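You operate a simulated robot arm through the tools that you are given. There is no shell and no other tool.

You are at the controls of a simulated two-armed robot. One attempt, no reset.

JOB
Run the clamped bolt until it breaks, switch off and slide the guard open.
Fine: limit knob to Full, lever to Slow; switch off before opening; leave the block locked and clamped.

The check looks at the end state, three seconds after you hand in, the way a careful person would. Anything else that was tipped, shoved, dropped, spilled or broken makes it a failure.

ROBOT AND FRAMES
Two 7-joint arms with fingered hands on one trunk that stands fixed in place. Base frame: the origin is at the foot of the trunk, x ahead of it, y to its left, z up. Readings come in m, degrees, newtons and seconds.
The left shoulder is at [0.057, 0.158, 1.27], the right one opposite. With the tool pointing down near the work surface each hand reaches from about 0.36 to 0.82 m from the base axis, measured 20 degrees to its own side. Payload 4 kg a hand.
Tool frame (each hand has its own): the origin (TCP) lies between the finger pads and is the grasp point; the fingertips stand 0.03 m ahead of it; z points along the fingers, y is the line along which they close. The gripper opens to 0.104 m; its body begins 0.035 m behind the TCP. The gripper is a hand of 4 fingers: y runs from the thumb to the fingers, the wrist lies at [-0.015, -0.104, -0.178] in the tool frame, and closing takes about 1.5 s.
Orientation is told as [roll, pitch, yaw] about the base's x, y, z axes, in that order, counted from this pose: with the fingers straight down and the wrist toward the robot, the tool's x, y and z point along [0, 1, 0], [1, 0, 0] and [0, 0, -1] of the base frame.

CONTROLS
- The arms move only by the tool arm_command. It takes "left_series", "right_series" or both (then of equal length, played together; a hand with none holds still); each is a list of rows, each an object of numbers (a shift or turn left out is 0, a gripper value left out holds the last): "rx", "ry", "rz": the turn, a rotation vector about the tool's x, y, z in degrees; "x", "y", "z": the shift along the tool's x, y, z in mm. In form: [{"rx": .., "ry": .., "rz": .., "x": .., "y": .., "z": ..}, ...]. A call has 1 to 20 rows; each row shifts and turns the commanded pose from where the row before left it, along the tool's axes as they then stand. "left_grip" and "right_grip" are, for a hand that has rows, the opening, from 0 (shut) to 1 (fully open), set as the call begins (left out, the last holds). Rows are played at 5 a second. More than 0.05 m and 8.6 degrees between two rows, or a gripper value outside its range, and nothing of the call is played. A pose out of reach is approached as far as the arm can. The call stops where the force on the tool passes 40 N (or 10 N more than at its start, if that is more) or the arm is blocked; 0.2 s more then pass. The fingers move at their own pace (about 0.045 m/s each) and stop on an object; they squeeze with about 30 N. The grip force told is the motor's: it shows also when the fingers shut on nothing. Time passes only in rows, and 0.2 s behind the last, so rows that do not move let the fingers close. The reply holds the time, the measured pose of the TCP, the force on the tool along the base axes, the opening and the grip force, in the units named above and with some noise, with the torque about the TCP (base axes, N m) and any sound that the robot's microphone picked up.
- Cameras (640 x 400 px; columns grow to the right, rows downward): "scene" is now at [0.129, -0.0412, 1.4451]; the picture's right is [-0.46, -0.89, 0.01], its down [-0.51, 0.26, -0.82] and it looks along [0.73, -0.38, -0.57] (base axes); focal length 318 px, centre (320, 200). "left" rides on the left gripper at [-0.061, -0.092, -0.13] in its tool frame; the picture's right is [-0.81, -0.28, 0.52], its down [0.53, -0.71, 0.45] and it looks along [0.24, 0.64, 0.72] (tool axes); focal length 275 px, centre (320, 200). "right" rides on the right gripper at [0.061, -0.092, -0.13] in its tool frame; the picture's right is [-0.81, 0.27, -0.52], its down [-0.53, -0.71, 0.46] and it looks along [-0.24, 0.65, 0.72] (tool axes); focal length 275 px, centre (320, 200). There is no depth. A picture from a camera that has moved, and an enlarged one, comes with that camera's place and axes in the base frame and with its lens.
- capture(camera): a new picture of that camera. No time passes.
- lift_body(by): moves the trunk up (or, below 0, down) by that many m; the arms and the scene camera ride with it, the base frame stays. It gives what a move gives, with no picture.
- curl_fingers(index, middle, ring, thumb_bend, thumb_turn, hand): sets how far each is bent, from 0 (flat) to 1 (curled in); at 0.3 the hand is open as for a grip, at 0.7 the pads meet at the TCP. One left out holds its place. A second passes; each finger stops where it meets its share of the squeeze, and holds until it gets a number again. A gripper value or a shape takes the hand back. It gives what a move gives, with no picture; readings hold the bend of each and the force on the fingers (four entries, about 0 where the hand has none), thumb and palm. thumb_turn goes from beside the hand (0) to across from the fingers (1), as for a grip.
- hand_shape(shape, hand): the hand has 4 fingers and takes this shape, open, in about a second: jaw (thumb against the fingers, like two jaws); tri (thumb and two fingers); tip (a fingertip pinch); poke (one finger out to press); point (the index stretched); flat (the hand flat); cup (the hand cupped); fist (a fist). The gripper value then closes the fingers along that shape, each until it touches; the sizes above hold for jaw. It gives what a move gives, with no picture.
- head_to(pan, tilt): turns the head with the scene camera to pan (to the left, within 80 degrees either way) and tilt (down, from -29 to 69), counted from straight ahead of the robot. It gives what a move gives.
- inspect(camera, box): a new picture of the part [left, top, right, bottom] of that camera's present view, enlarged. No time passes.
- sign_off(): hands the job in; it is judged then, once.

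Places have to be worked out from the pictures, the camera data and where the tool is seen. Open the grippers and draw the arms clear of the work before you hand the job in, unless the task says otherwise.

The tools are called after ">>>" as name(argument=value, ...) on one line, values as JSON. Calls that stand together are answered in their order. arm_command: Moves the arms, as the interface text tells. Its arguments: {"type":"object","properties":{"left_series":{"type":"array","items":{"type":"object","properties":{"rx":{"type":"number"},"ry":{"type":"number"},"rz":{"type":"number"},"x":{"type":"number"},"y":{"type":"number"},"z":{"type":"number"}}}},"left_grip":{"type":"number"},"right_series":{"type":"array","items":{"type":"object","properties":{"rx":{"type":"number"},"ry":{"type":"number"},"rz":{"type":"number"},"x":{"type":"number"},"y":{"type":"number"},"z":{"type":"number"}}}},"right_grip":{"type":"number"}},"required":[]} The other tools are called the same way: lift_body (by) moves the trunk up or down; hand_shape (shape, hand) gives the hand a shape; curl_fingers (index, middle, ring, thumb_bend, thumb_turn, hand) moves the fingers one by one; head_to (pan, tilt) turns the head that bears the scene camera; capture (camera) takes a picture; inspect (camera, box) takes an enlarged picture of a part of a camera's view; sign_off () hands the job in.

At the start:

```text
time: 0.0
left_ee_pos: [0.4851, -0.0179, 1.2743]
left_orientation: [0.0, 0.1, 0.1]
left_force: [-0.2, -0.6, -0.6]
left_moment: [0.02, -0.01, -0.02]
left_gripper_width: 0.1036
left_grasp_force: 0.1
left_shape: jaw
left_bend: [0.3, 0.3, 0.3, 0.3, 0.98]
left_finger forces: [0.0, 0.1, 0.0, 0.0, 0.0, 0.0]
right_ee_pos: [0.3759, -0.4993, 1.257]
right_orientation: [0.1, 0.1, -0.1]
right_force: [-0.8, 0.2, 0.3]
right_moment: [-0.03, 0.01, 0.01]
right_gripper_width: 0.1035
right_grasp_force: 0.0
right_shape: jaw
right_bend: [0.3, 0.3, 0.3, 0.3, 0.98]
right_finger forces: [0.0, 0.0, 0.1, 0.1, 0.1, 0.0]
trunk travel left (down, up): [-0.475, 0.032]
head pan, tilt (commanded): [-27.4, 34.1]
```

scene: 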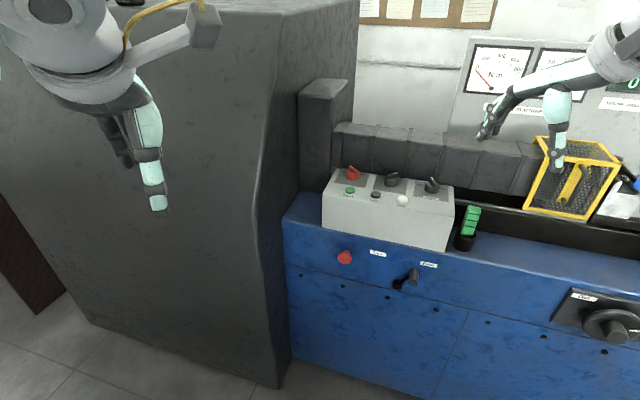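
right: 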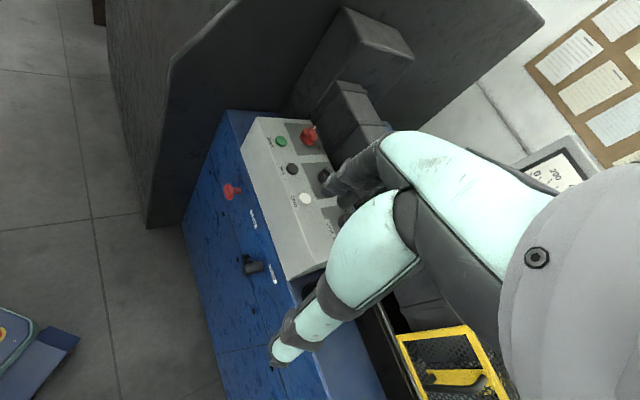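
left: 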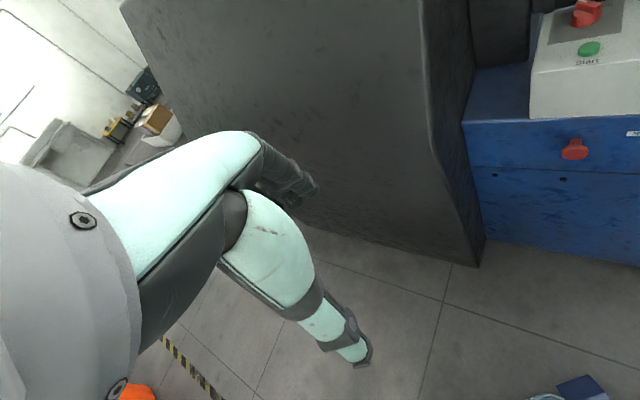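

I'll start by looking closely at the panel and the machine from the scene camera before moving anything.

>>> inspect(camera="scene", box=[270, 120, 470, 310])

>>> inspect(camera="scene", box=[440, 20, 640, 220])

>>> inspect(camera="right", box=[180, 90, 400, 310])

```text
2.11 times, centred on (370, 215) of scene
camera zoom: at [0.129, -0.0412, 1.4451], right [-0.46, -0.89, 0.01], down [-0.51, 0.26, -0.82], along [0.73, -0.38, -0.57], focal length 669 px, centre (215, 168)
```

zoom: 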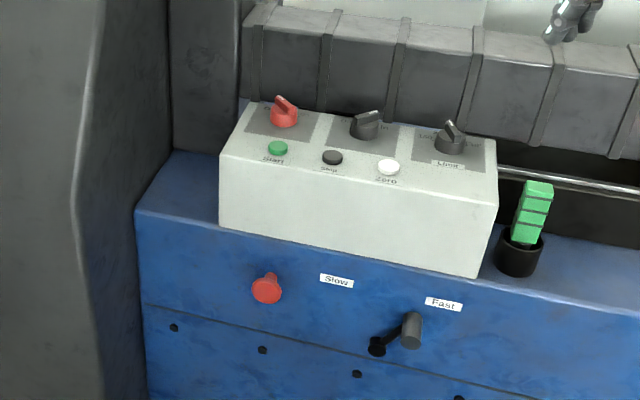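

```text
2.00 times, centred on (540, 120) of scene
camera zoom: at [0.129, -0.0412, 1.4451], right [-0.46, -0.89, 0.01], down [-0.51, 0.26, -0.82], along [0.73, -0.38, -0.57], focal length 636 px, centre (-120, 360)
```

zoom: 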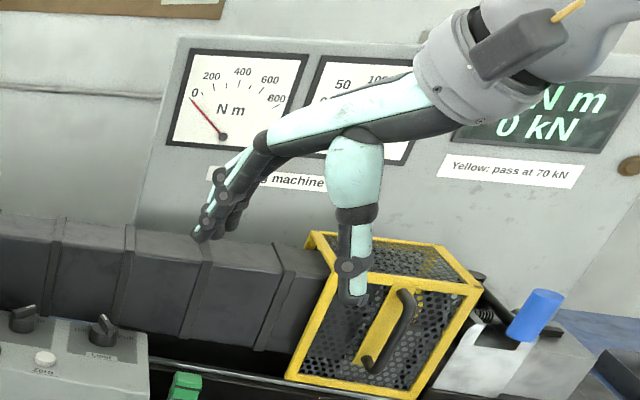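

```text
1.82 times, centred on (290, 200) of right
camera zoom: at [0.2841, -0.4387, 1.387], right [0.27, -0.81, 0.52], down [-0.71, -0.53, -0.46], along [0.64, -0.24, -0.73], focal length 500 px, centre (374, 200)
```

zoom: 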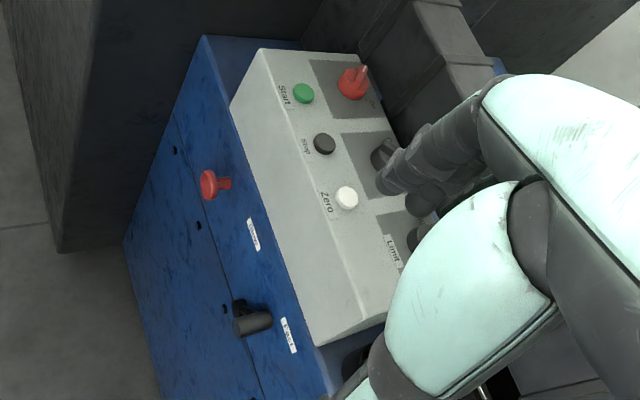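

The panel has a red main switch, a middle switch, a limit knob, Start/Stop/Zero buttons; on the front there's a red button and a Slow/Fast lever. I'll pan the head right to see the guard, the block and the handwheel.

>>> head_to(pan=-60, tilt=30)

>>> capture(camera="scene")

```text
time: 1.0
left_ee_pos: [0.4685, -0.0179, 1.2808]
left_orientation: [0.0, -0.9, 0.0]
left_force: [0.0, 0.6, -0.3]
left_moment: [0.01, -0.04, 0.01]
left_gripper_width: 0.1039
left_grasp_force: 0.1
left_shape: jaw
left_bend: [0.3, 0.3, 0.3, 0.3, 0.98]
left_finger forces: [0.0, 0.0, 0.0, 0.0, 0.0, 0.0]
right_ee_pos: [0.359, -0.4995, 1.2619]
right_orientation: [0.2, -0.8, -0.2]
right_force: [-0.2, 0.1, -0.2]
right_moment: [0.01, -0.04, 0.01]
right_gripper_width: 0.1039
right_grasp_force: 0.0
right_shape: jaw
right_bend: [0.3, 0.3, 0.3, 0.3, 0.97]
right_finger forces: [0.0, 0.1, 0.0, 0.0, 0.1, 0.1]
trunk travel left (down, up): [-0.475, 0.032]
head pan, tilt (commanded): [-60.0, 30.0]
```

```text
taken
camera scene: at [0.0942, -0.0786, 1.4521], right [-0.87, -0.5, 0.01], down [-0.26, 0.43, -0.86], along [0.43, -0.75, -0.51], focal length 318 px, centre (320, 200)
```

scene: 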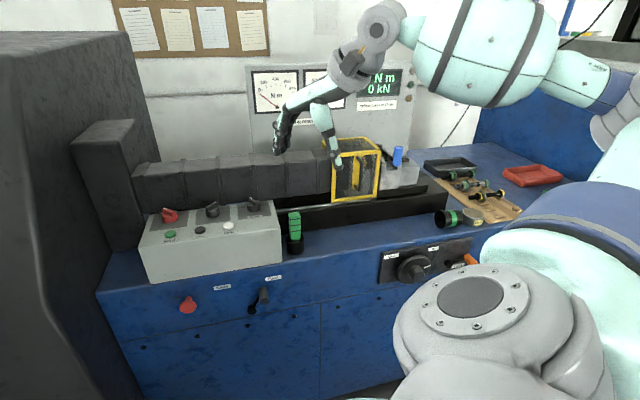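

The machine runs off to the right (−y). I'll zoom in on the handwheel area, guard and gauges.

>>> inspect(camera="scene", box=[360, 120, 540, 300])

>>> inspect(camera="scene", box=[240, 50, 440, 220])

>>> inspect(camera="scene", box=[130, 180, 320, 330])

```text
2.22 times, centred on (450, 210) of scene
camera zoom: at [0.0942, -0.0786, 1.4521], right [-0.87, -0.5, 0.01], down [-0.26, 0.43, -0.86], along [0.43, -0.75, -0.51], focal length 707 px, centre (31, 178)
```

zoom: 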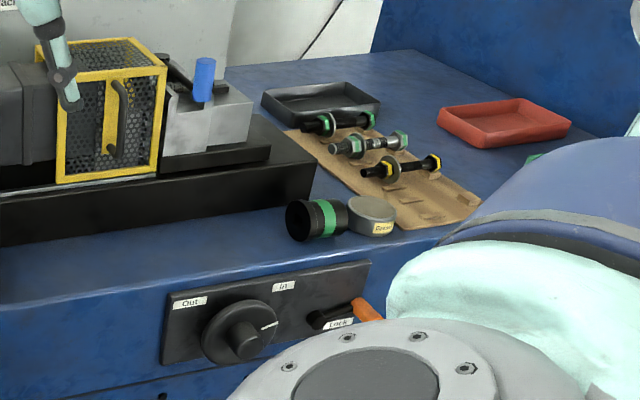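

```text
2.35 times, centred on (340, 135) of scene
camera zoom: at [0.0942, -0.0786, 1.4521], right [-0.87, -0.5, 0.01], down [-0.26, 0.43, -0.86], along [0.43, -0.75, -0.51], focal length 748 px, centre (273, 353)
```

zoom: 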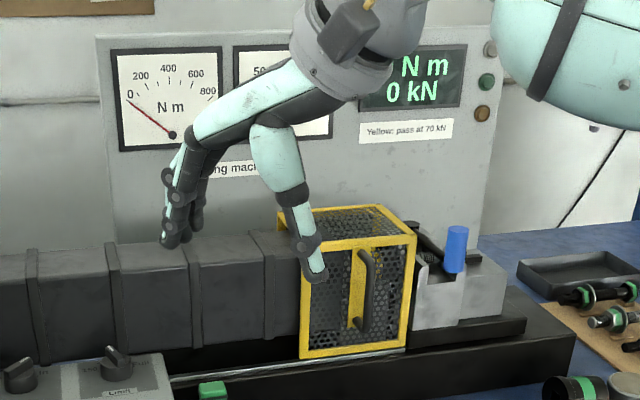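

```text
2.67 times, centred on (225, 255) of scene
camera zoom: at [0.0942, -0.0786, 1.4521], right [-0.87, -0.5, 0.01], down [-0.26, 0.43, -0.86], along [0.43, -0.75, -0.51], focal length 848 px, centre (573, 53)
```

zoom: 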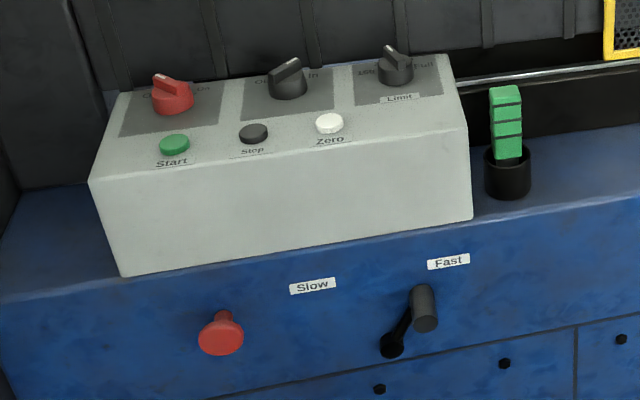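

Rough triangulation puts the machine front facing the robot at about −43° yaw, with the panel box around [0.65,-0.55]. I'll zoom strongly to read the knob labels and see their present positions.

>>> inspect(camera="scene", box=[140, 190, 220, 250])

>>> inspect(camera="scene", box=[190, 185, 280, 245])

>>> inspect(camera="right", box=[260, 110, 360, 180])

>>> inspect(camera="scene", box=[320, 125, 430, 210])

```text
6.67 times, centred on (180, 220) of scene
camera zoom: at [0.0942, -0.0786, 1.4521], right [-0.87, -0.5, 0.01], down [-0.26, 0.43, -0.86], along [0.43, -0.75, -0.51], focal length 2120 px, centre (1253, 67)
```

zoom: 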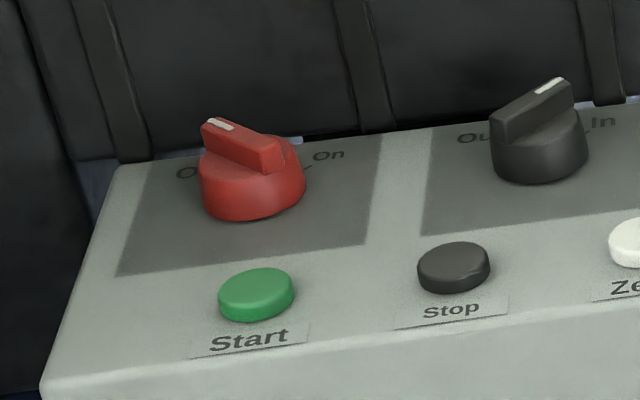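

```text
6.67 times, centred on (235, 215) of scene
camera zoom: at [0.0942, -0.0786, 1.4521], right [-0.87, -0.5, 0.01], down [-0.26, 0.43, -0.86], along [0.43, -0.75, -0.51], focal length 2120 px, centre (887, 100)
```

zoom: 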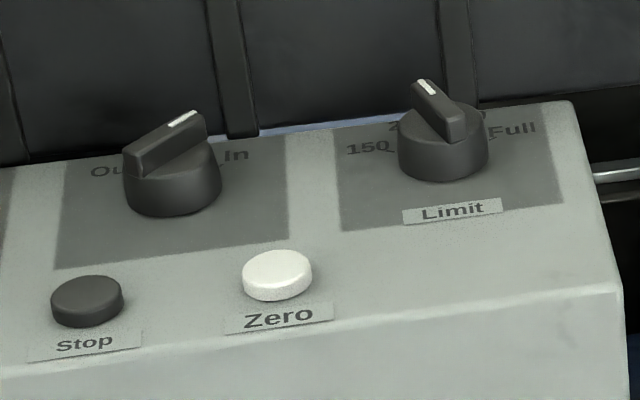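

```text
5.71 times, centred on (310, 145) of right
camera zoom: at [0.2665, -0.4383, 1.391], right [0.27, -0.81, 0.52], down [-0.71, -0.53, -0.47], along [0.65, -0.24, -0.72], focal length 1573 px, centre (377, 514)
```

zoom: 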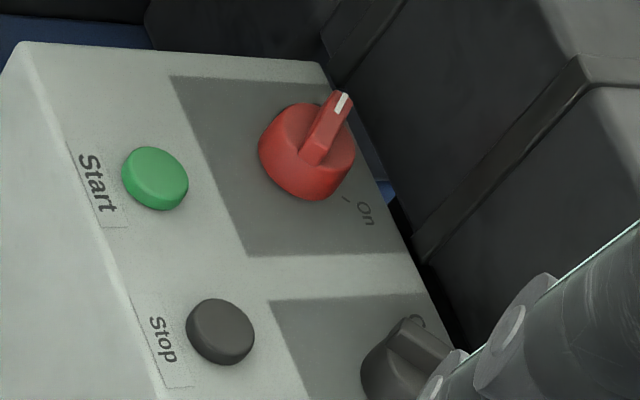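

```text
4.71 times, centred on (375, 168) of scene
camera zoom: at [0.0942, -0.0786, 1.4521], right [-0.87, -0.5, 0.01], down [-0.26, 0.43, -0.86], along [0.43, -0.75, -0.51], focal length 1496 px, centre (61, 353)
```

zoom: 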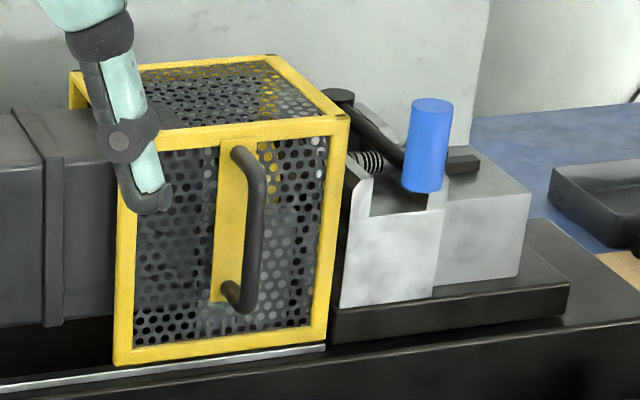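

Red knob points to Off, the middle one (Out/In) points to In, Limit points to a mid mark (200/250?) and must go to Full. I'll yaw the right hand by −43° so it's square to the machine and its camera gives a better look.

>>> arm_command(right_series=[{"rz": 8}, {"rz": 8}, {"rz": 8}, {"rz": 8}, {"rz": 8}, {"rz": 3}, {}])

>>> capture(camera="right")

>>> capture(camera="scene")

```text
time: 2.6
left_ee_pos: [0.4708, -0.0166, 1.2799]
left_orientation: [0.0, -0.7, 0.0]
left_force: [-0.7, 0.0, 0.1]
left_moment: [-0.02, 0.0, -0.01]
left_gripper_width: 0.1038
left_grasp_force: 0.0
left_shape: jaw
left_bend: [0.3, 0.3, 0.3, 0.3, 0.98]
left_finger forces: [0.1, 0.0, 0.0, 0.1, 0.1, 0.0]
right_ee_pos: [0.3611, -0.4992, 1.2601]
right_orientation: [0.6, -0.3, -43.4]
right_force: [-0.4, -0.4, -0.1]
right_moment: [-0.02, -0.01, -0.01]
right_gripper_width: 0.1041
right_grasp_force: 0.2
right_shape: jaw
right_bend: [0.3, 0.3, 0.3, 0.3, 0.97]
right_finger forces: [0.1, 0.0, 0.1, 0.1, 0.0, 0.0]
trunk travel left (down, up): [-0.475, 0.032]
head pan, tilt (commanded): [-60.0, 30.0]
```

```text
taken
camera right: at [0.3353, -0.3923, 1.3915], right [-0.36, -0.78, 0.51], down [-0.88, 0.1, -0.47], along [0.31, -0.62, -0.72], focal length 275 px, centre (320, 200)
```

right: 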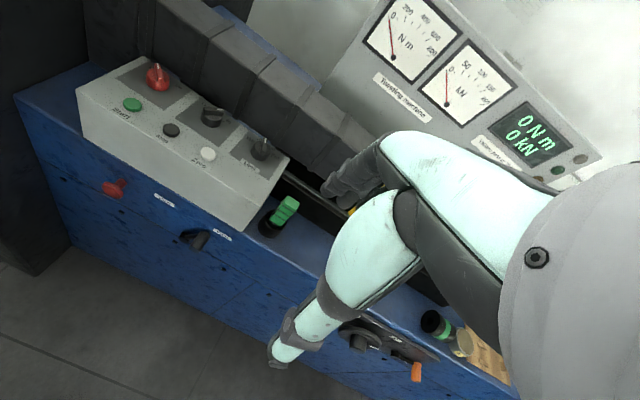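

```text
taken
camera scene: at [0.0956, -0.0787, 1.452], right [-0.87, -0.5, 0.01], down [-0.26, 0.43, -0.86], along [0.43, -0.75, -0.51], focal length 318 px, centre (320, 200)
```

scene: 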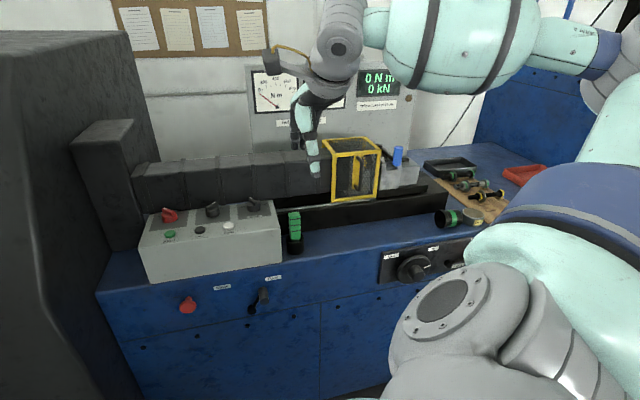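

Now a fair overview from the right-hand camera. I'll zoom into the panel and the front from that camera to triangulate the controls.

>>> inspect(camera="right", box=[70, 40, 300, 184])

>>> inspect(camera="right", box=[80, 150, 320, 300])

>>> inspect(camera="scene", box=[130, 180, 330, 320])

>>> capture(camera="left")

```text
2.78 times, centred on (185, 112) of right
camera zoom: at [0.3353, -0.3923, 1.3915], right [-0.36, -0.78, 0.51], down [-0.88, 0.1, -0.47], along [0.31, -0.62, -0.72], focal length 765 px, centre (695, 444)
```

zoom: 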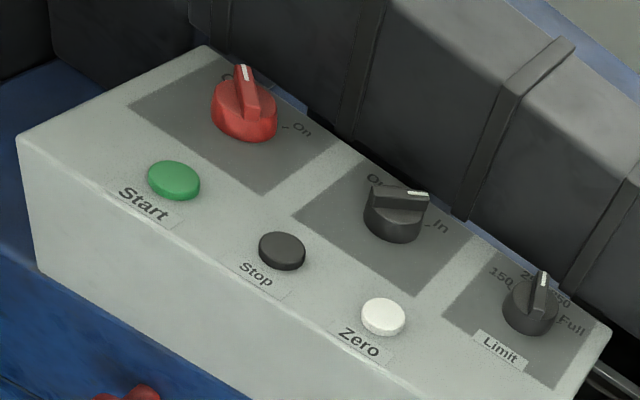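

```text
2.67 times, centred on (200, 225) of right
camera zoom: at [0.3353, -0.3923, 1.3915], right [-0.36, -0.78, 0.51], down [-0.88, 0.1, -0.47], along [0.31, -0.62, -0.72], focal length 734 px, centre (640, 133)
```

zoom: 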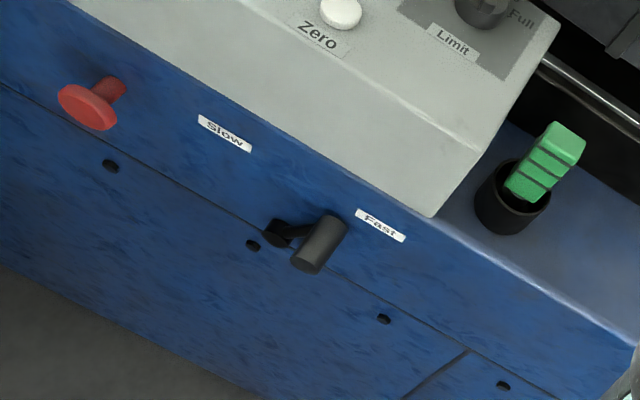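

```text
2.86 times, centred on (230, 250) of scene
camera zoom: at [0.0956, -0.0787, 1.452], right [-0.87, -0.5, 0.01], down [-0.26, 0.43, -0.86], along [0.43, -0.75, -0.51], focal length 908 px, centre (577, 57)
```

zoom: 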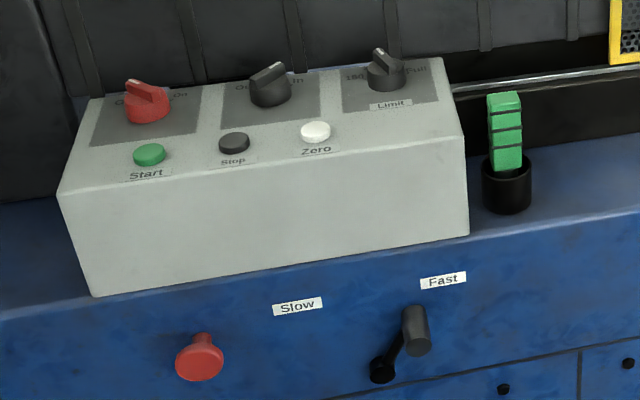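

```text
taken
camera left: at [0.3773, -0.0786, 1.4094], right [-0.27, -0.81, -0.52], down [-0.71, 0.53, -0.46], along [0.65, 0.24, -0.72], focal length 275 px, centre (320, 200)
```

left: 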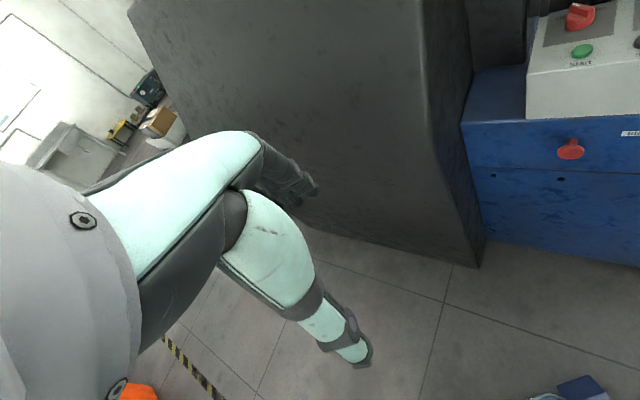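

Triangulating gives the knobs near Red [0.773,-0.486,0.98], middle [0.705,-0.567], Limit [0.631,-0.646], Start [0.726,-0.446], Stop [0.676,-0.495]. Next I shift the right hand to its right (−x tool) to see the guard and its handle.

>>> arm_command(right_series=[{"x": -40}, {"x": -40}, {"x": -40}, {"x": -40}, {"x": -40}, {}])

>>> capture(camera="right")

>>> capture(camera="scene")

```text
time: 4.0
left_ee_pos: [0.4711, -0.0167, 1.2795]
left_orientation: [0.1, -0.7, 0.1]
left_force: [0.2, -0.6, 0.7]
left_moment: [0.03, -0.04, 0.05]
left_gripper_width: 0.1039
left_grasp_force: 0.0
left_shape: jaw
left_bend: [0.3, 0.3, 0.3, 0.3, 0.98]
left_finger forces: [0.1, 0.1, 0.1, 0.0, 0.0, 0.0]
right_ee_pos: [0.2257, -0.6448, 1.2598]
right_orientation: [0.5, -0.4, -43.2]
right_force: [-0.3, 0.4, -0.2]
right_moment: [-0.01, 0.01, 0.03]
right_gripper_width: 0.104
right_grasp_force: 0.2
right_shape: jaw
right_bend: [0.3, 0.3, 0.3, 0.3, 0.97]
right_finger forces: [0.0, 0.0, 0.0, 0.0, 0.0, 0.1]
trunk travel left (down, up): [-0.475, 0.032]
head pan, tilt (commanded): [-60.0, 30.0]
```

```text
taken
camera right: at [0.1972, -0.5381, 1.3894], right [-0.36, -0.78, 0.51], down [-0.88, 0.1, -0.46], along [0.31, -0.62, -0.72], focal length 275 px, centre (320, 200)
```

right: 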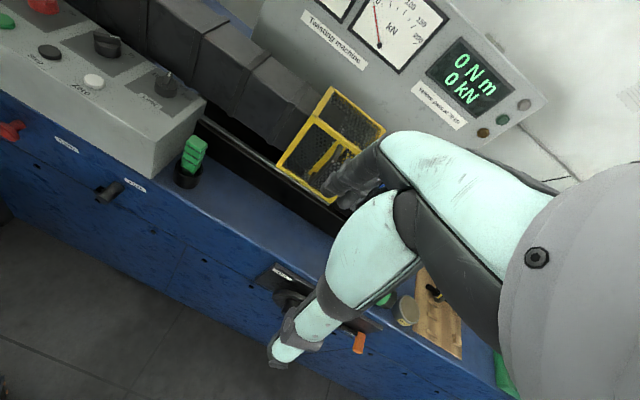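

```text
taken
camera scene: at [0.0964, -0.0785, 1.4519], right [-0.87, -0.5, 0.01], down [-0.26, 0.43, -0.86], along [0.43, -0.75, -0.51], focal length 318 px, centre (320, 200)
```

scene: 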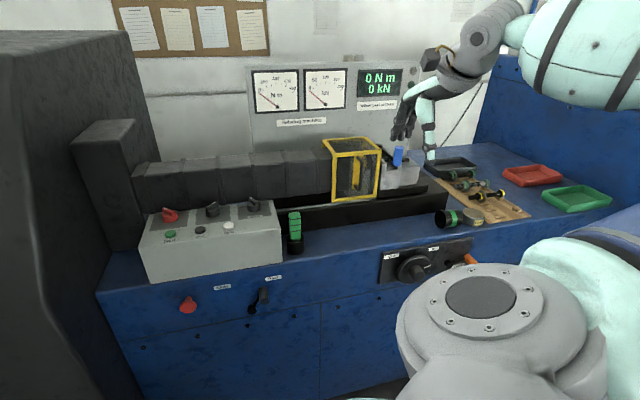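

The guard is visible from both cameras now; I'll zoom on it in each for triangulation, and on the gauges.

>>> inspect(camera="right", box=[260, 70, 420, 220])

>>> inspect(camera="scene", box=[300, 120, 450, 215])

>>> inspect(camera="scene", box=[235, 50, 425, 140])

>>> inspect(camera="right", box=[60, 20, 220, 130])

```text
2.67 times, centred on (340, 145) of right
camera zoom: at [0.1972, -0.5381, 1.3894], right [-0.36, -0.78, 0.51], down [-0.88, 0.1, -0.46], along [0.31, -0.62, -0.72], focal length 734 px, centre (267, 347)
```

zoom: 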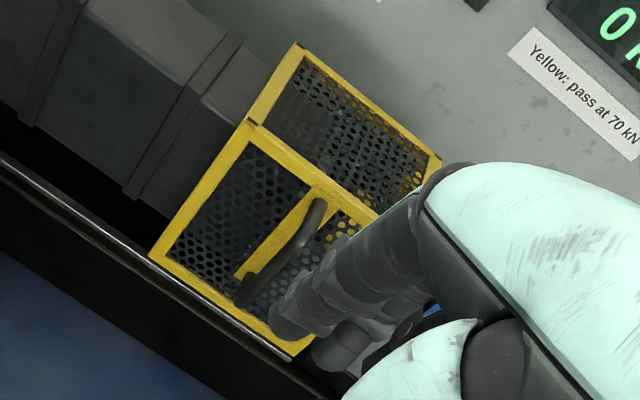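

```text
4.21 times, centred on (375, 168) of scene
camera zoom: at [0.0964, -0.0785, 1.4519], right [-0.87, -0.5, 0.01], down [-0.26, 0.43, -0.86], along [0.43, -0.75, -0.51], focal length 1339 px, centre (88, 337)
```

zoom: 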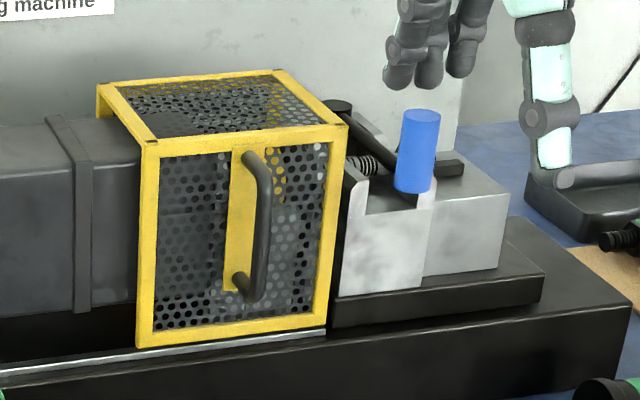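

```text
3.37 times, centred on (330, 95) of scene
camera zoom: at [0.0964, -0.0785, 1.4519], right [-0.87, -0.5, 0.01], down [-0.26, 0.43, -0.86], along [0.43, -0.75, -0.51], focal length 1071 px, centre (286, 554)
```

zoom: 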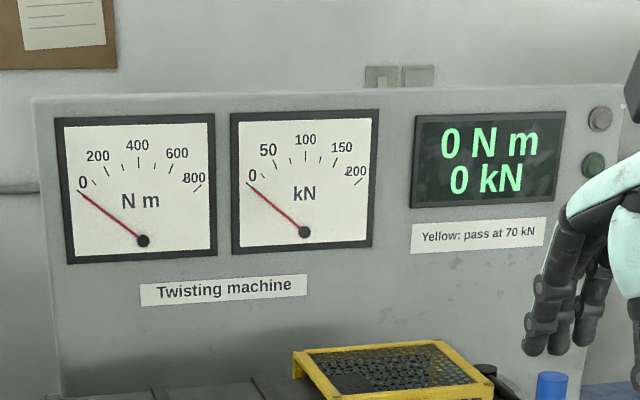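

```text
3.64 times, centred on (140, 75) of right
camera zoom: at [0.1972, -0.5381, 1.3894], right [-0.36, -0.78, 0.51], down [-0.88, 0.1, -0.46], along [0.31, -0.62, -0.72], focal length 1001 px, centre (974, 654)
```

zoom: 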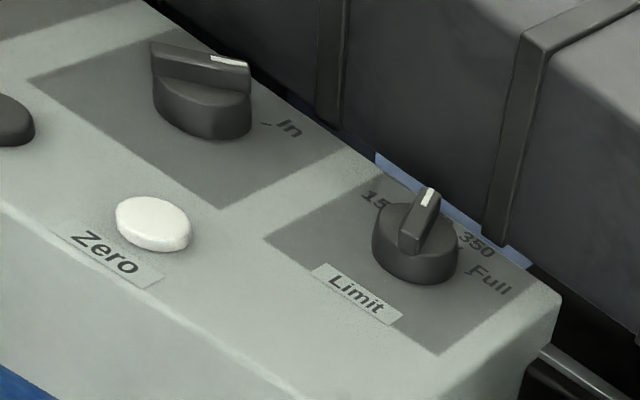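

Labels read 150/250/350/Full with the knob at 250. Knob centres lie ~0.75–0.79 m from the right shoulder, near the tool-down limit, so I'll test reach by moving the right hand high above the Limit knob (z≈1.26).

>>> arm_command(right_series=[{"x": 28, "y": 30}, {"x": 28, "y": 30}, {"x": 28, "y": 30}, {"x": 28, "y": 30}, {"x": 28, "y": 30}, {"x": 28, "y": 30}, {"x": 28, "y": 30}, {"x": 28, "y": 30}, {"x": 28, "y": 30}, {"x": 25, "y": 27}, {}, {}])

>>> capture(camera="scene")

>>> capture(camera="right")

```text
time: 6.6
left_ee_pos: [0.4699, -0.0172, 1.2801]
left_orientation: [0.0, -0.7, 0.0]
left_force: [-0.5, 0.2, -0.3]
left_moment: [0.0, -0.01, 0.01]
left_gripper_width: 0.1038
left_grasp_force: 0.1
left_shape: jaw
left_bend: [0.3, 0.3, 0.3, 0.3, 0.98]
left_finger forces: [0.1, 0.1, 0.0, 0.0, 0.1, 0.0]
right_ee_pos: [0.6312, -0.6461, 1.2622]
right_orientation: [0.6, -0.3, -43.0]
right_force: [0.0, 0.2, -0.6]
right_moment: [0.0, 0.03, 0.0]
right_gripper_width: 0.1039
right_grasp_force: 0.0
right_shape: jaw
right_bend: [0.3, 0.3, 0.3, 0.3, 0.97]
right_finger forces: [0.0, 0.0, 0.1, 0.1, 0.0, 0.0]
trunk travel left (down, up): [-0.475, 0.032]
head pan, tilt (commanded): [-60.0, 30.0]
```

```text
taken
camera scene: at [0.0959, -0.0788, 1.452], right [-0.87, -0.5, 0.01], down [-0.26, 0.43, -0.86], along [0.43, -0.75, -0.51], focal length 318 px, centre (320, 200)
```

scene: 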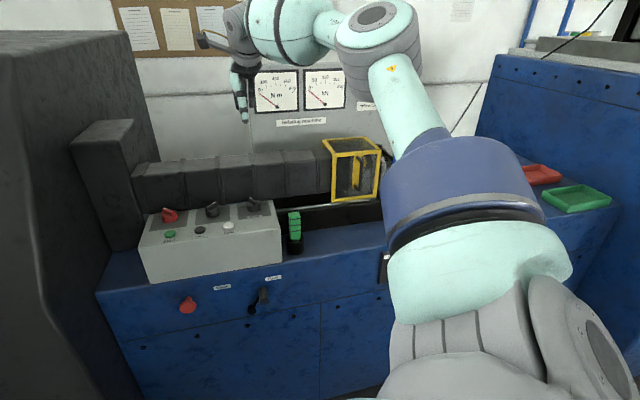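

```text
taken
camera right: at [0.6041, -0.5393, 1.3939], right [-0.36, -0.78, 0.51], down [-0.88, 0.1, -0.47], along [0.31, -0.62, -0.72], focal length 275 px, centre (320, 200)
```

right: 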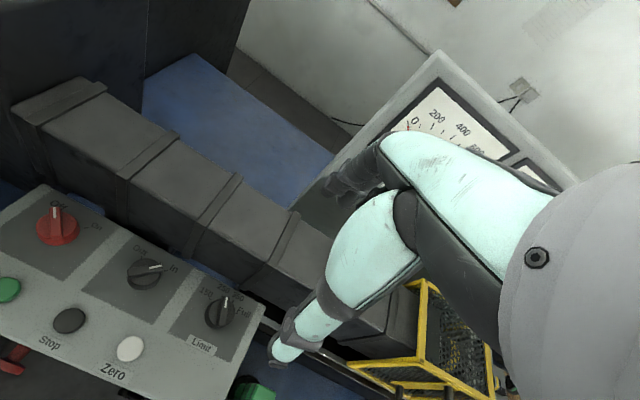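

Reach is fine: TCP is now directly above the Limit knob at 1.262. I'll zoom on the panel from this overhead view to fix the knob centres and pointer angles.

>>> inspect(camera="right", box=[0, 180, 290, 400])

>>> inspect(camera="right", box=[160, 250, 290, 370])

```text
1.82 times, centred on (145, 290) of right
camera zoom: at [0.6041, -0.5393, 1.3939], right [-0.36, -0.78, 0.51], down [-0.88, 0.1, -0.47], along [0.31, -0.62, -0.72], focal length 500 px, centre (638, 36)
```

zoom: 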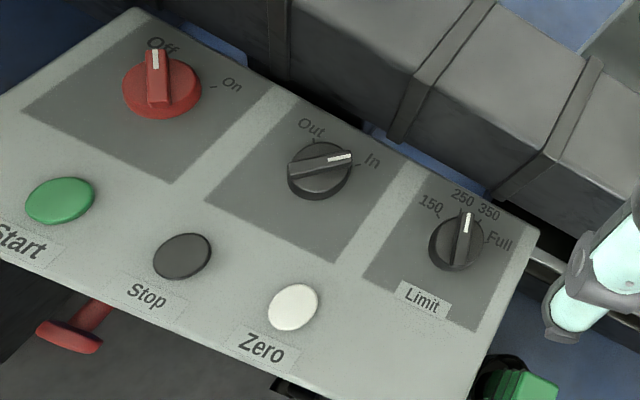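

```text
3.33 times, centred on (225, 310) of right
camera zoom: at [0.6041, -0.5393, 1.3939], right [-0.36, -0.78, 0.51], down [-0.88, 0.1, -0.47], along [0.31, -0.62, -0.72], focal length 918 px, centre (637, -167)
```

zoom: 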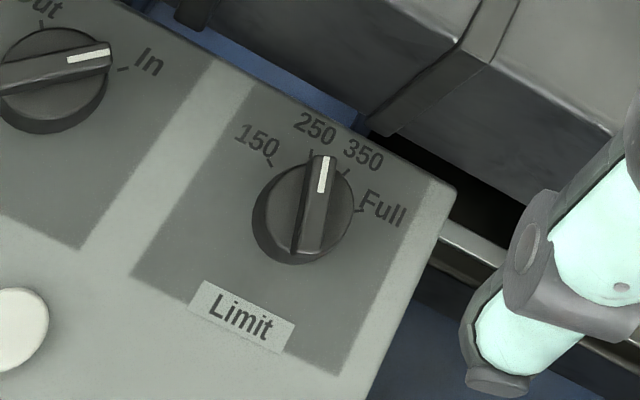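

The overhead view gives Limit centre ≈[0.632,-0.648] with ridge angle ≈ −26° (base), target Full ≈ −99°; ticks at about ±18°/±56° from the machine normal. I'll test whether I can yaw the right hand to about +64° here (perpendicular to the ridge), still high up.

>>> arm_command(right_series=[{"rz": -8.2}, {"rz": -8.2}, {"rz": -8.2}, {"rz": -8.2}, {"rz": -8.2}, {"rz": -8.2}, {"rz": -8.2}, {"rz": -8.2}, {"rz": -8.2}, {"rz": -8.2}, {"rz": -8.2}, {"rz": -8.2}, {"rz": -8.2}, {}, {}])

>>> capture(camera="scene")

>>> capture(camera="right")

```text
time: 9.8
left_ee_pos: [0.4697, -0.0183, 1.2807]
left_orientation: [0.2, -0.8, 0.0]
left_force: [0.1, -0.4, 0.4]
left_moment: [0.03, -0.01, 0.0]
left_gripper_width: 0.1043
left_grasp_force: 0.0
left_shape: jaw
left_bend: [0.3, 0.3, 0.3, 0.3, 0.98]
left_finger forces: [0.0, 0.0, 0.0, 0.1, 0.1, 0.0]
right_ee_pos: [0.5846, -0.5324, 1.2739]
right_orientation: [-0.6, -0.4, 63.6]
right_force: [0.1, -0.1, 0.8]
right_moment: [0.03, 0.04, 0.03]
right_gripper_width: 0.1041
right_grasp_force: 0.0
right_shape: jaw
right_bend: [0.3, 0.3, 0.3, 0.3, 0.97]
right_finger forces: [0.0, 0.0, 0.0, 0.1, 0.0, 0.0]
right hand out of reach, approached as far as the arm can: row 6, 7, 8, 9, 10, 11, 12, 13
trunk travel left (down, up): [-0.475, 0.032]
head pan, tilt (commanded): [-60.0, 30.0]
```

```text
taken
camera scene: at [0.0954, -0.0788, 1.452], right [-0.87, -0.5, 0.01], down [-0.26, 0.43, -0.86], along [0.43, -0.75, -0.51], focal length 318 px, centre (320, 200)
```

scene: 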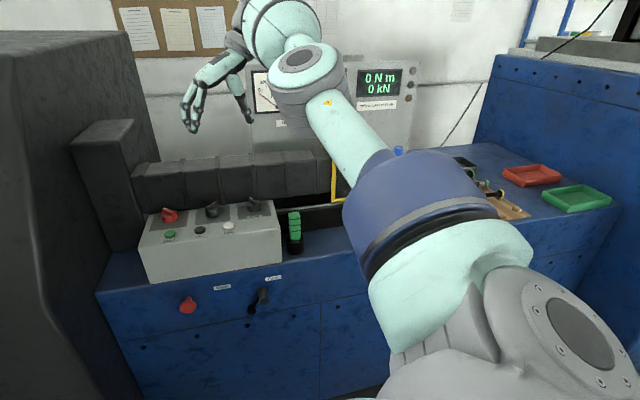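

```text
taken
camera right: at [0.4869, -0.5885, 1.4022], right [0.84, -0.12, 0.53], down [0.17, -0.87, -0.46], along [0.51, 0.47, -0.72], focal length 275 px, centre (320, 200)
```

right: 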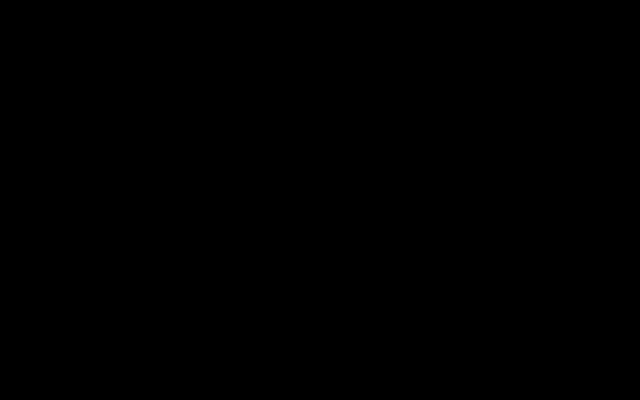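

The wrist can be at most ≈0.71 m from the shoulder, so twisting by grasp at +64° yaw isn't reachable; pushing the pointer ridge with one finger is the better way. I'll turn back to −43° yaw, draw back from the machine and take the poke shape to see where the fingertip sits.

>>> arm_command(right_series=[{"rz": 8.2}, {"rz": 8.2}, {"rz": 8.2}, {"rz": 8.2}, {"rz": 8.2}, {"rz": 8.2}, {"rz": 8.2}, {"rz": 8.2}, {"rz": 8.2}, {"rz": 8.2}, {"rz": 8.2}, {"rz": 8.2}, {"rz": 8.2}, {"y": -45}, {"y": -45}, {"y": -45}, {}])

>>> hand_shape(hand="right", shape="poke")

>>> capture(camera="scene")

>>> capture(camera="right")

```text
time: 13.4
left_ee_pos: [0.4716, -0.0178, 1.2795]
left_orientation: [0.1, -0.7, 0.0]
left_force: [0.0, 0.4, -0.1]
left_moment: [0.01, 0.01, -0.03]
left_gripper_width: 0.1041
left_grasp_force: 0.1
left_shape: jaw
left_bend: [0.3, 0.3, 0.3, 0.3, 0.98]
left_finger forces: [0.1, 0.0, 0.0, 0.0, 0.0, 0.0]
right_ee_pos: [0.4781, -0.4322, 1.2686]
right_orientation: [0.5, -0.4, -43.1]
right_force: [0.4, 0.9, 0.7]
right_moment: [0.02, -0.03, 0.02]
right_gripper_width: 0.1042
right_grasp_force: 0.0
right_shape: jaw
right_bend: [0.3, 0.3, 0.3, 0.3, 0.97]
right_finger forces: [0.1, 0.0, 0.1, 0.0, 0.0, 0.0]
trunk travel left (down, up): [-0.475, 0.032]
head pan, tilt (commanded): [-60.0, 30.0]
```

```text
time: 14.3
left_ee_pos: [0.4703, -0.0181, 1.281]
left_orientation: [0.0, -0.7, 0.0]
left_force: [-0.7, -0.5, -1.0]
left_moment: [-0.02, -0.04, 0.04]
left_gripper_width: 0.1039
left_grasp_force: 0.0
left_shape: jaw
left_bend: [0.3, 0.3, 0.3, 0.3, 0.98]
left_finger forces: [0.0, 0.1, 0.0, 0.0, 0.1, 0.0]
right_ee_pos: [0.4776, -0.4329, 1.2693]
right_orientation: [0.5, -0.4, -42.9]
right_force: [0.3, 0.7, -0.4]
right_moment: [-0.03, 0.02, 0.01]
right_gripper_width: 0.0001
right_grasp_force: 0.0
right_shape: poke
right_bend: [0.7, 0.7, 0.99, 1.0, 1.0]
right_finger forces: [0.0, 0.0, 0.0, 0.1, 0.0, 0.0]
trunk travel left (down, up): [-0.475, 0.032]
head pan, tilt (commanded): [-60.0, 30.0]
```

```text
taken
camera scene: at [0.0958, -0.0786, 1.452], right [-0.87, -0.5, 0.01], down [-0.26, 0.43, -0.86], along [0.43, -0.75, -0.51], focal length 318 px, centre (320, 200)
```

scene: 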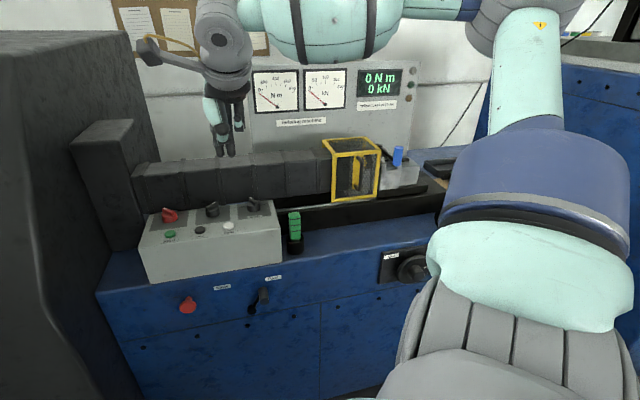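

```text
taken
camera right: at [0.4511, -0.3258, 1.4], right [-0.36, -0.78, 0.51], down [-0.88, 0.1, -0.47], along [0.31, -0.62, -0.72], focal length 275 px, centre (320, 200)
```

right: 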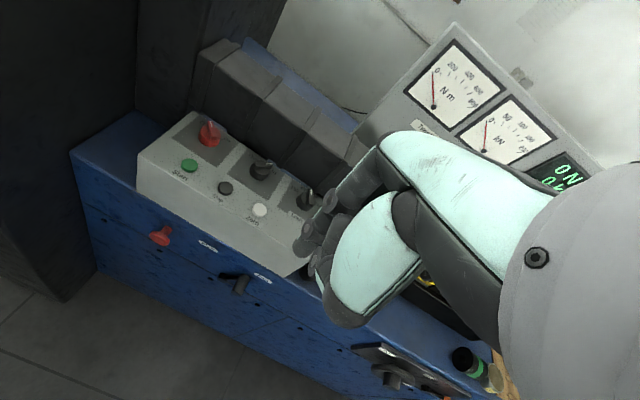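

I'll zoom in on the poke hand to see what actually sticks out.

>>> inspect(camera="scene", box=[170, 60, 290, 170])

>>> inspect(camera="right", box=[270, 120, 460, 340])

>>> inspect(camera="left", box=[500, 0, 640, 160])

```text
3.64 times, centred on (230, 115) of scene
camera zoom: at [0.0958, -0.0786, 1.452], right [-0.87, -0.5, 0.01], down [-0.26, 0.43, -0.86], along [0.43, -0.75, -0.51], focal length 1156 px, centre (647, 509)
```

zoom: 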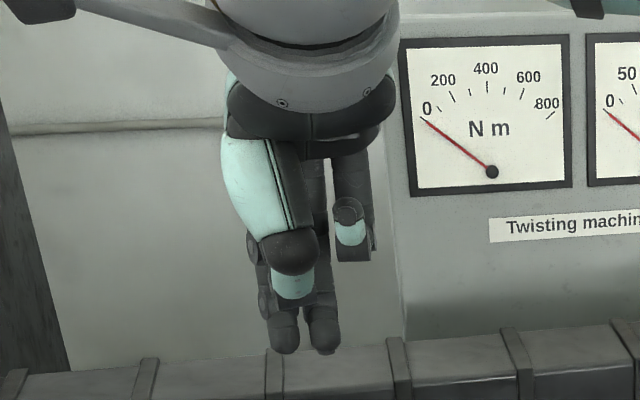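

```text
1.82 times, centred on (365, 230) of right
camera zoom: at [0.4511, -0.3258, 1.4], right [-0.36, -0.78, 0.51], down [-0.88, 0.1, -0.47], along [0.31, -0.62, -0.72], focal length 500 px, centre (238, 146)
```

zoom: 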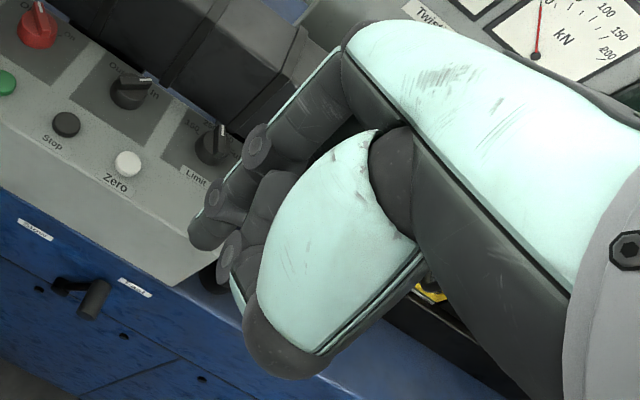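

```text
2.50 times, centred on (570, 80) of left
camera zoom: at [0.3774, -0.0785, 1.4094], right [-0.27, -0.81, -0.52], down [-0.71, 0.53, -0.46], along [0.65, 0.24, -0.72], focal length 688 px, centre (-305, 500)
```

zoom: 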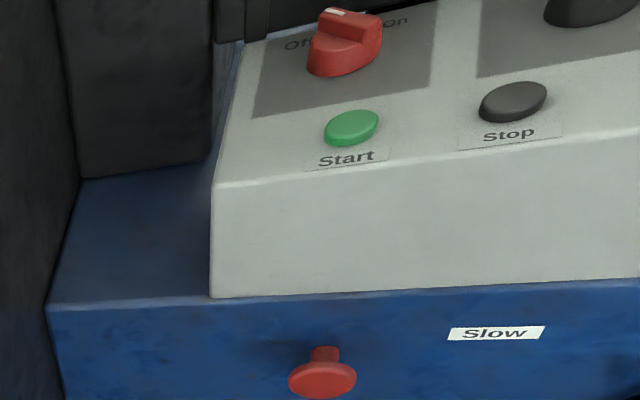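

In the poke shape, index and middle tips hang side by side at tool x≈±8.5 mm, ≈28 mm beyond the TCP. I'll use the index side to push the tail of the Limit ridge clockwise: go to yaw −26° and above the spot right of the tail, staying high first.

>>> arm_command(right_series=[{"rz": -8.5}, {"rz": -8.5}, {"x": -26.4, "y": 36.6}, {"x": -26.4, "y": 36.6}, {"x": -26.4, "y": 36.6}, {"x": -26.4, "y": 36.6}, {"x": -26.4, "y": 36.6}, {"x": -26.4, "y": 36.6}, {}, {}])

>>> capture(camera="right")

>>> capture(camera="scene")

```text
time: 16.5
left_ee_pos: [0.4693, -0.0173, 1.2811]
left_orientation: [0.0, -0.8, 0.0]
left_force: [0.5, 0.7, -0.8]
left_moment: [-0.03, 0.03, 0.01]
left_gripper_width: 0.104
left_grasp_force: 0.0
left_shape: jaw
left_bend: [0.3, 0.3, 0.3, 0.3, 0.98]
left_finger forces: [0.0, 0.0, 0.0, 0.0, 0.1, 0.1]
right_ee_pos: [0.6072, -0.674, 1.271]
right_orientation: [0.4, -0.7, -26.0]
right_force: [1.0, 0.3, -0.3]
right_moment: [0.03, -0.02, 0.0]
right_gripper_width: 0.0002
right_grasp_force: 0.0
right_shape: poke
right_bend: [0.7, 0.7, 0.99, 1.0, 1.0]
right_finger forces: [0.0, 0.1, 0.0, 0.1, 0.0, 0.0]
trunk travel left (down, up): [-0.475, 0.032]
head pan, tilt (commanded): [-60.0, 30.0]
```

```text
taken
camera right: at [0.5493, -0.5796, 1.4002], right [-0.11, -0.85, 0.51], down [-0.87, -0.17, -0.47], along [0.48, -0.5, -0.72], focal length 275 px, centre (320, 200)
```

right: 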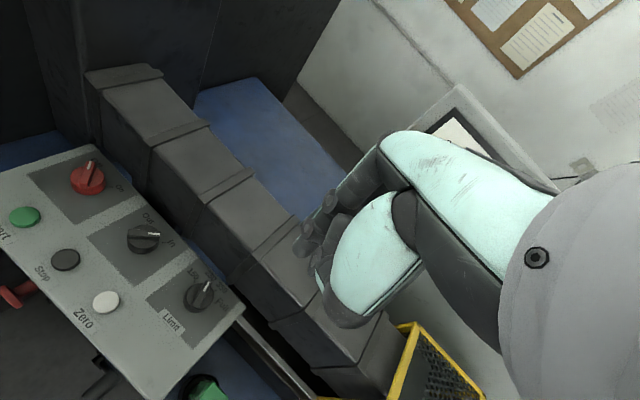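

```text
taken
camera scene: at [0.0948, -0.0787, 1.4521], right [-0.87, -0.5, 0.01], down [-0.26, 0.43, -0.86], along [0.43, -0.75, -0.51], focal length 318 px, centre (320, 200)
```

scene: 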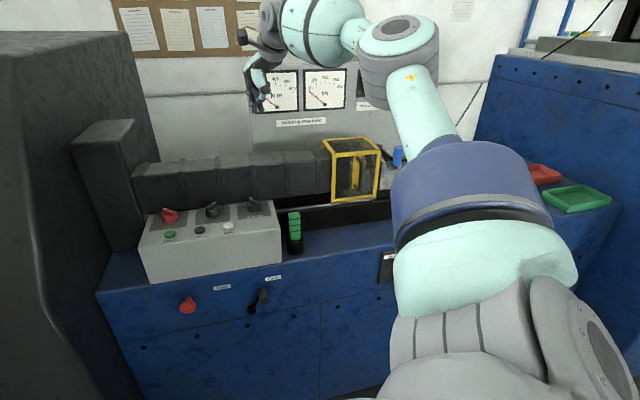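

TCP is at [0.607,-0.674,1.271]. I'll zoom in to double-check the Limit knob's centre from this viewpoint before descending.

>>> inspect(camera="right", box=[140, 240, 270, 350])

```text
3.64 times, centred on (205, 295) of right
camera zoom: at [0.5493, -0.5796, 1.4002], right [-0.11, -0.85, 0.51], down [-0.87, -0.17, -0.47], along [0.48, -0.5, -0.72], focal length 1001 px, centre (738, -146)
```

zoom: 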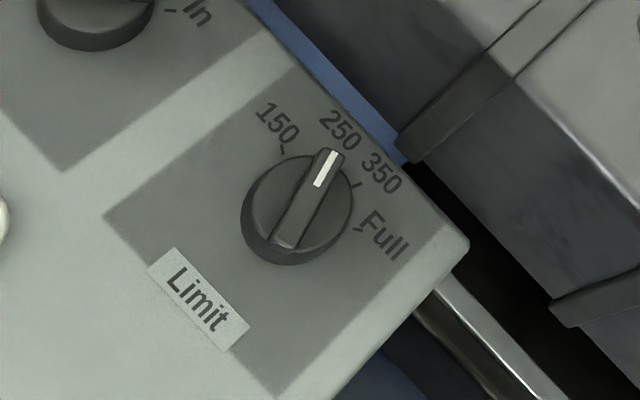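

Centre confirmed at [0.631,-0.648] (ridge ≈ −24°). I'll shift 4 mm back and descend to TCP z≈1.06 (tips ≈1.03, still above the knob).

>>> arm_command(right_series=[{"y": -4, "z": 30}, {"z": 42}, {"z": 42}, {"z": 42}, {"z": 42}, {"z": 12}, {}])

>>> capture(camera="right")

>>> inspect(camera="scene", box=[190, 120, 330, 240])

```text
time: 18.1
left_ee_pos: [0.4716, -0.0175, 1.2792]
left_orientation: [0.1, -0.7, 0.0]
left_force: [0.2, 0.6, 0.4]
left_moment: [-0.01, 0.0, 0.03]
left_gripper_width: 0.1042
left_grasp_force: 0.1
left_shape: jaw
left_bend: [0.3, 0.3, 0.3, 0.3, 0.98]
left_finger forces: [0.1, 0.0, 0.0, 0.0, 0.0, 0.1]
right_ee_pos: [0.6054, -0.673, 1.0597]
right_orientation: [0.5, -0.5, -25.9]
right_force: [-0.4, -0.5, 0.5]
right_moment: [0.01, 0.0, -0.04]
right_gripper_width: 0.0002
right_grasp_force: 0.1
right_shape: poke
right_bend: [0.7, 0.7, 0.99, 1.0, 1.0]
right_finger forces: [0.1, 0.1, 0.0, 0.0, 0.1, 0.0]
trunk travel left (down, up): [-0.475, 0.032]
head pan, tilt (commanded): [-60.0, 30.0]
```

```text
taken
camera right: at [0.5484, -0.578, 1.1896], right [-0.11, -0.85, 0.51], down [-0.87, -0.16, -0.47], along [0.48, -0.5, -0.72], focal length 275 px, centre (320, 200)
```

right: 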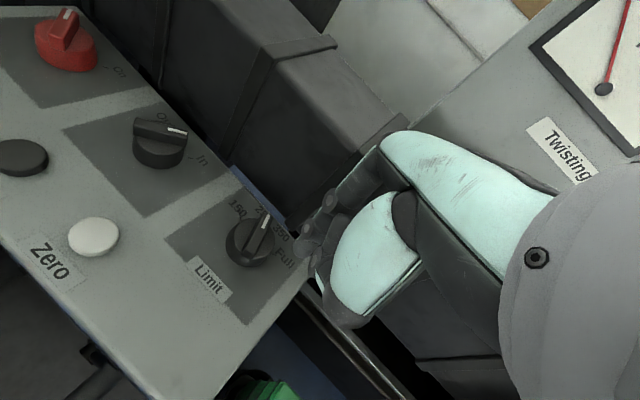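

```text
3.33 times, centred on (260, 180) of scene
camera zoom: at [0.0957, -0.0788, 1.452], right [-0.87, -0.5, 0.01], down [-0.26, 0.43, -0.86], along [0.43, -0.75, -0.51], focal length 1060 px, centre (520, 267)
```

zoom: 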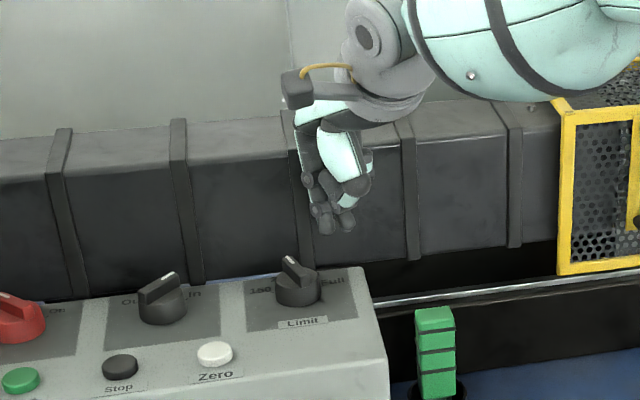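

Fingertips hang to the right of the knob, about 20 mm above its top. I'll lower in small steps to find the panel surface by touch.

>>> arm_command(right_series=[{"z": 10}, {"z": 10}, {"z": 10}, {"z": 5}, {}])

>>> inspect(camera="right", box=[180, 150, 400, 340])

>>> inspect(camera="scene", box=[210, 150, 310, 240])

```text
time: 19.3
left_ee_pos: [0.4702, -0.0186, 1.2791]
left_orientation: [0.1, -0.7, 0.0]
left_force: [0.1, 0.8, -0.2]
left_moment: [0.03, -0.01, 0.01]
left_gripper_width: 0.1039
left_grasp_force: 0.0
left_shape: jaw
left_bend: [0.3, 0.3, 0.3, 0.3, 0.98]
left_finger forces: [0.1, 0.0, 0.0, 0.0, 0.1, 0.0]
right_ee_pos: [0.6061, -0.6727, 1.0229]
right_orientation: [0.6, -0.5, -26.0]
right_force: [0.1, 0.2, 0.5]
right_moment: [0.0, 0.0, 0.03]
right_gripper_width: 0.0
right_grasp_force: 0.1
right_shape: poke
right_bend: [0.7, 0.7, 0.99, 1.0, 1.0]
right_finger forces: [0.1, 0.0, 0.1, 0.0, 0.0, 0.0]
trunk travel left (down, up): [-0.475, 0.032]
head pan, tilt (commanded): [-60.0, 30.0]
```

```text
2.11 times, centred on (290, 245) of right
camera zoom: at [0.5493, -0.5779, 1.1529], right [-0.11, -0.85, 0.51], down [-0.87, -0.16, -0.47], along [0.48, -0.5, -0.72], focal length 580 px, centre (383, 105)
```

zoom: 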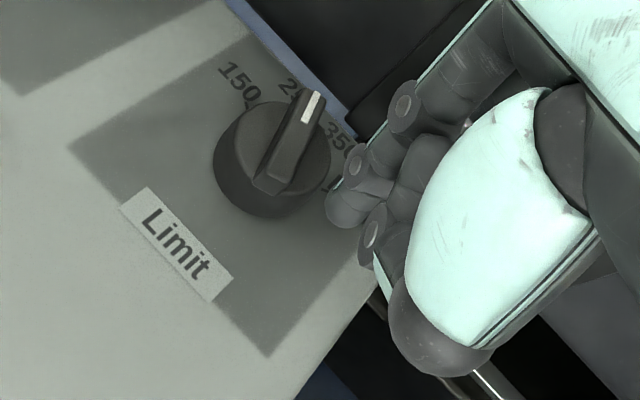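

```text
4.44 times, centred on (260, 195) of scene
camera zoom: at [0.096, -0.0789, 1.452], right [-0.87, -0.5, 0.01], down [-0.26, 0.43, -0.86], along [0.43, -0.75, -0.51], focal length 1413 px, centre (587, 222)
```

zoom: 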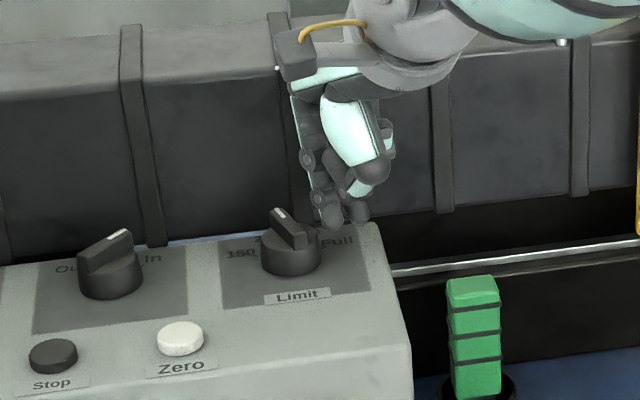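

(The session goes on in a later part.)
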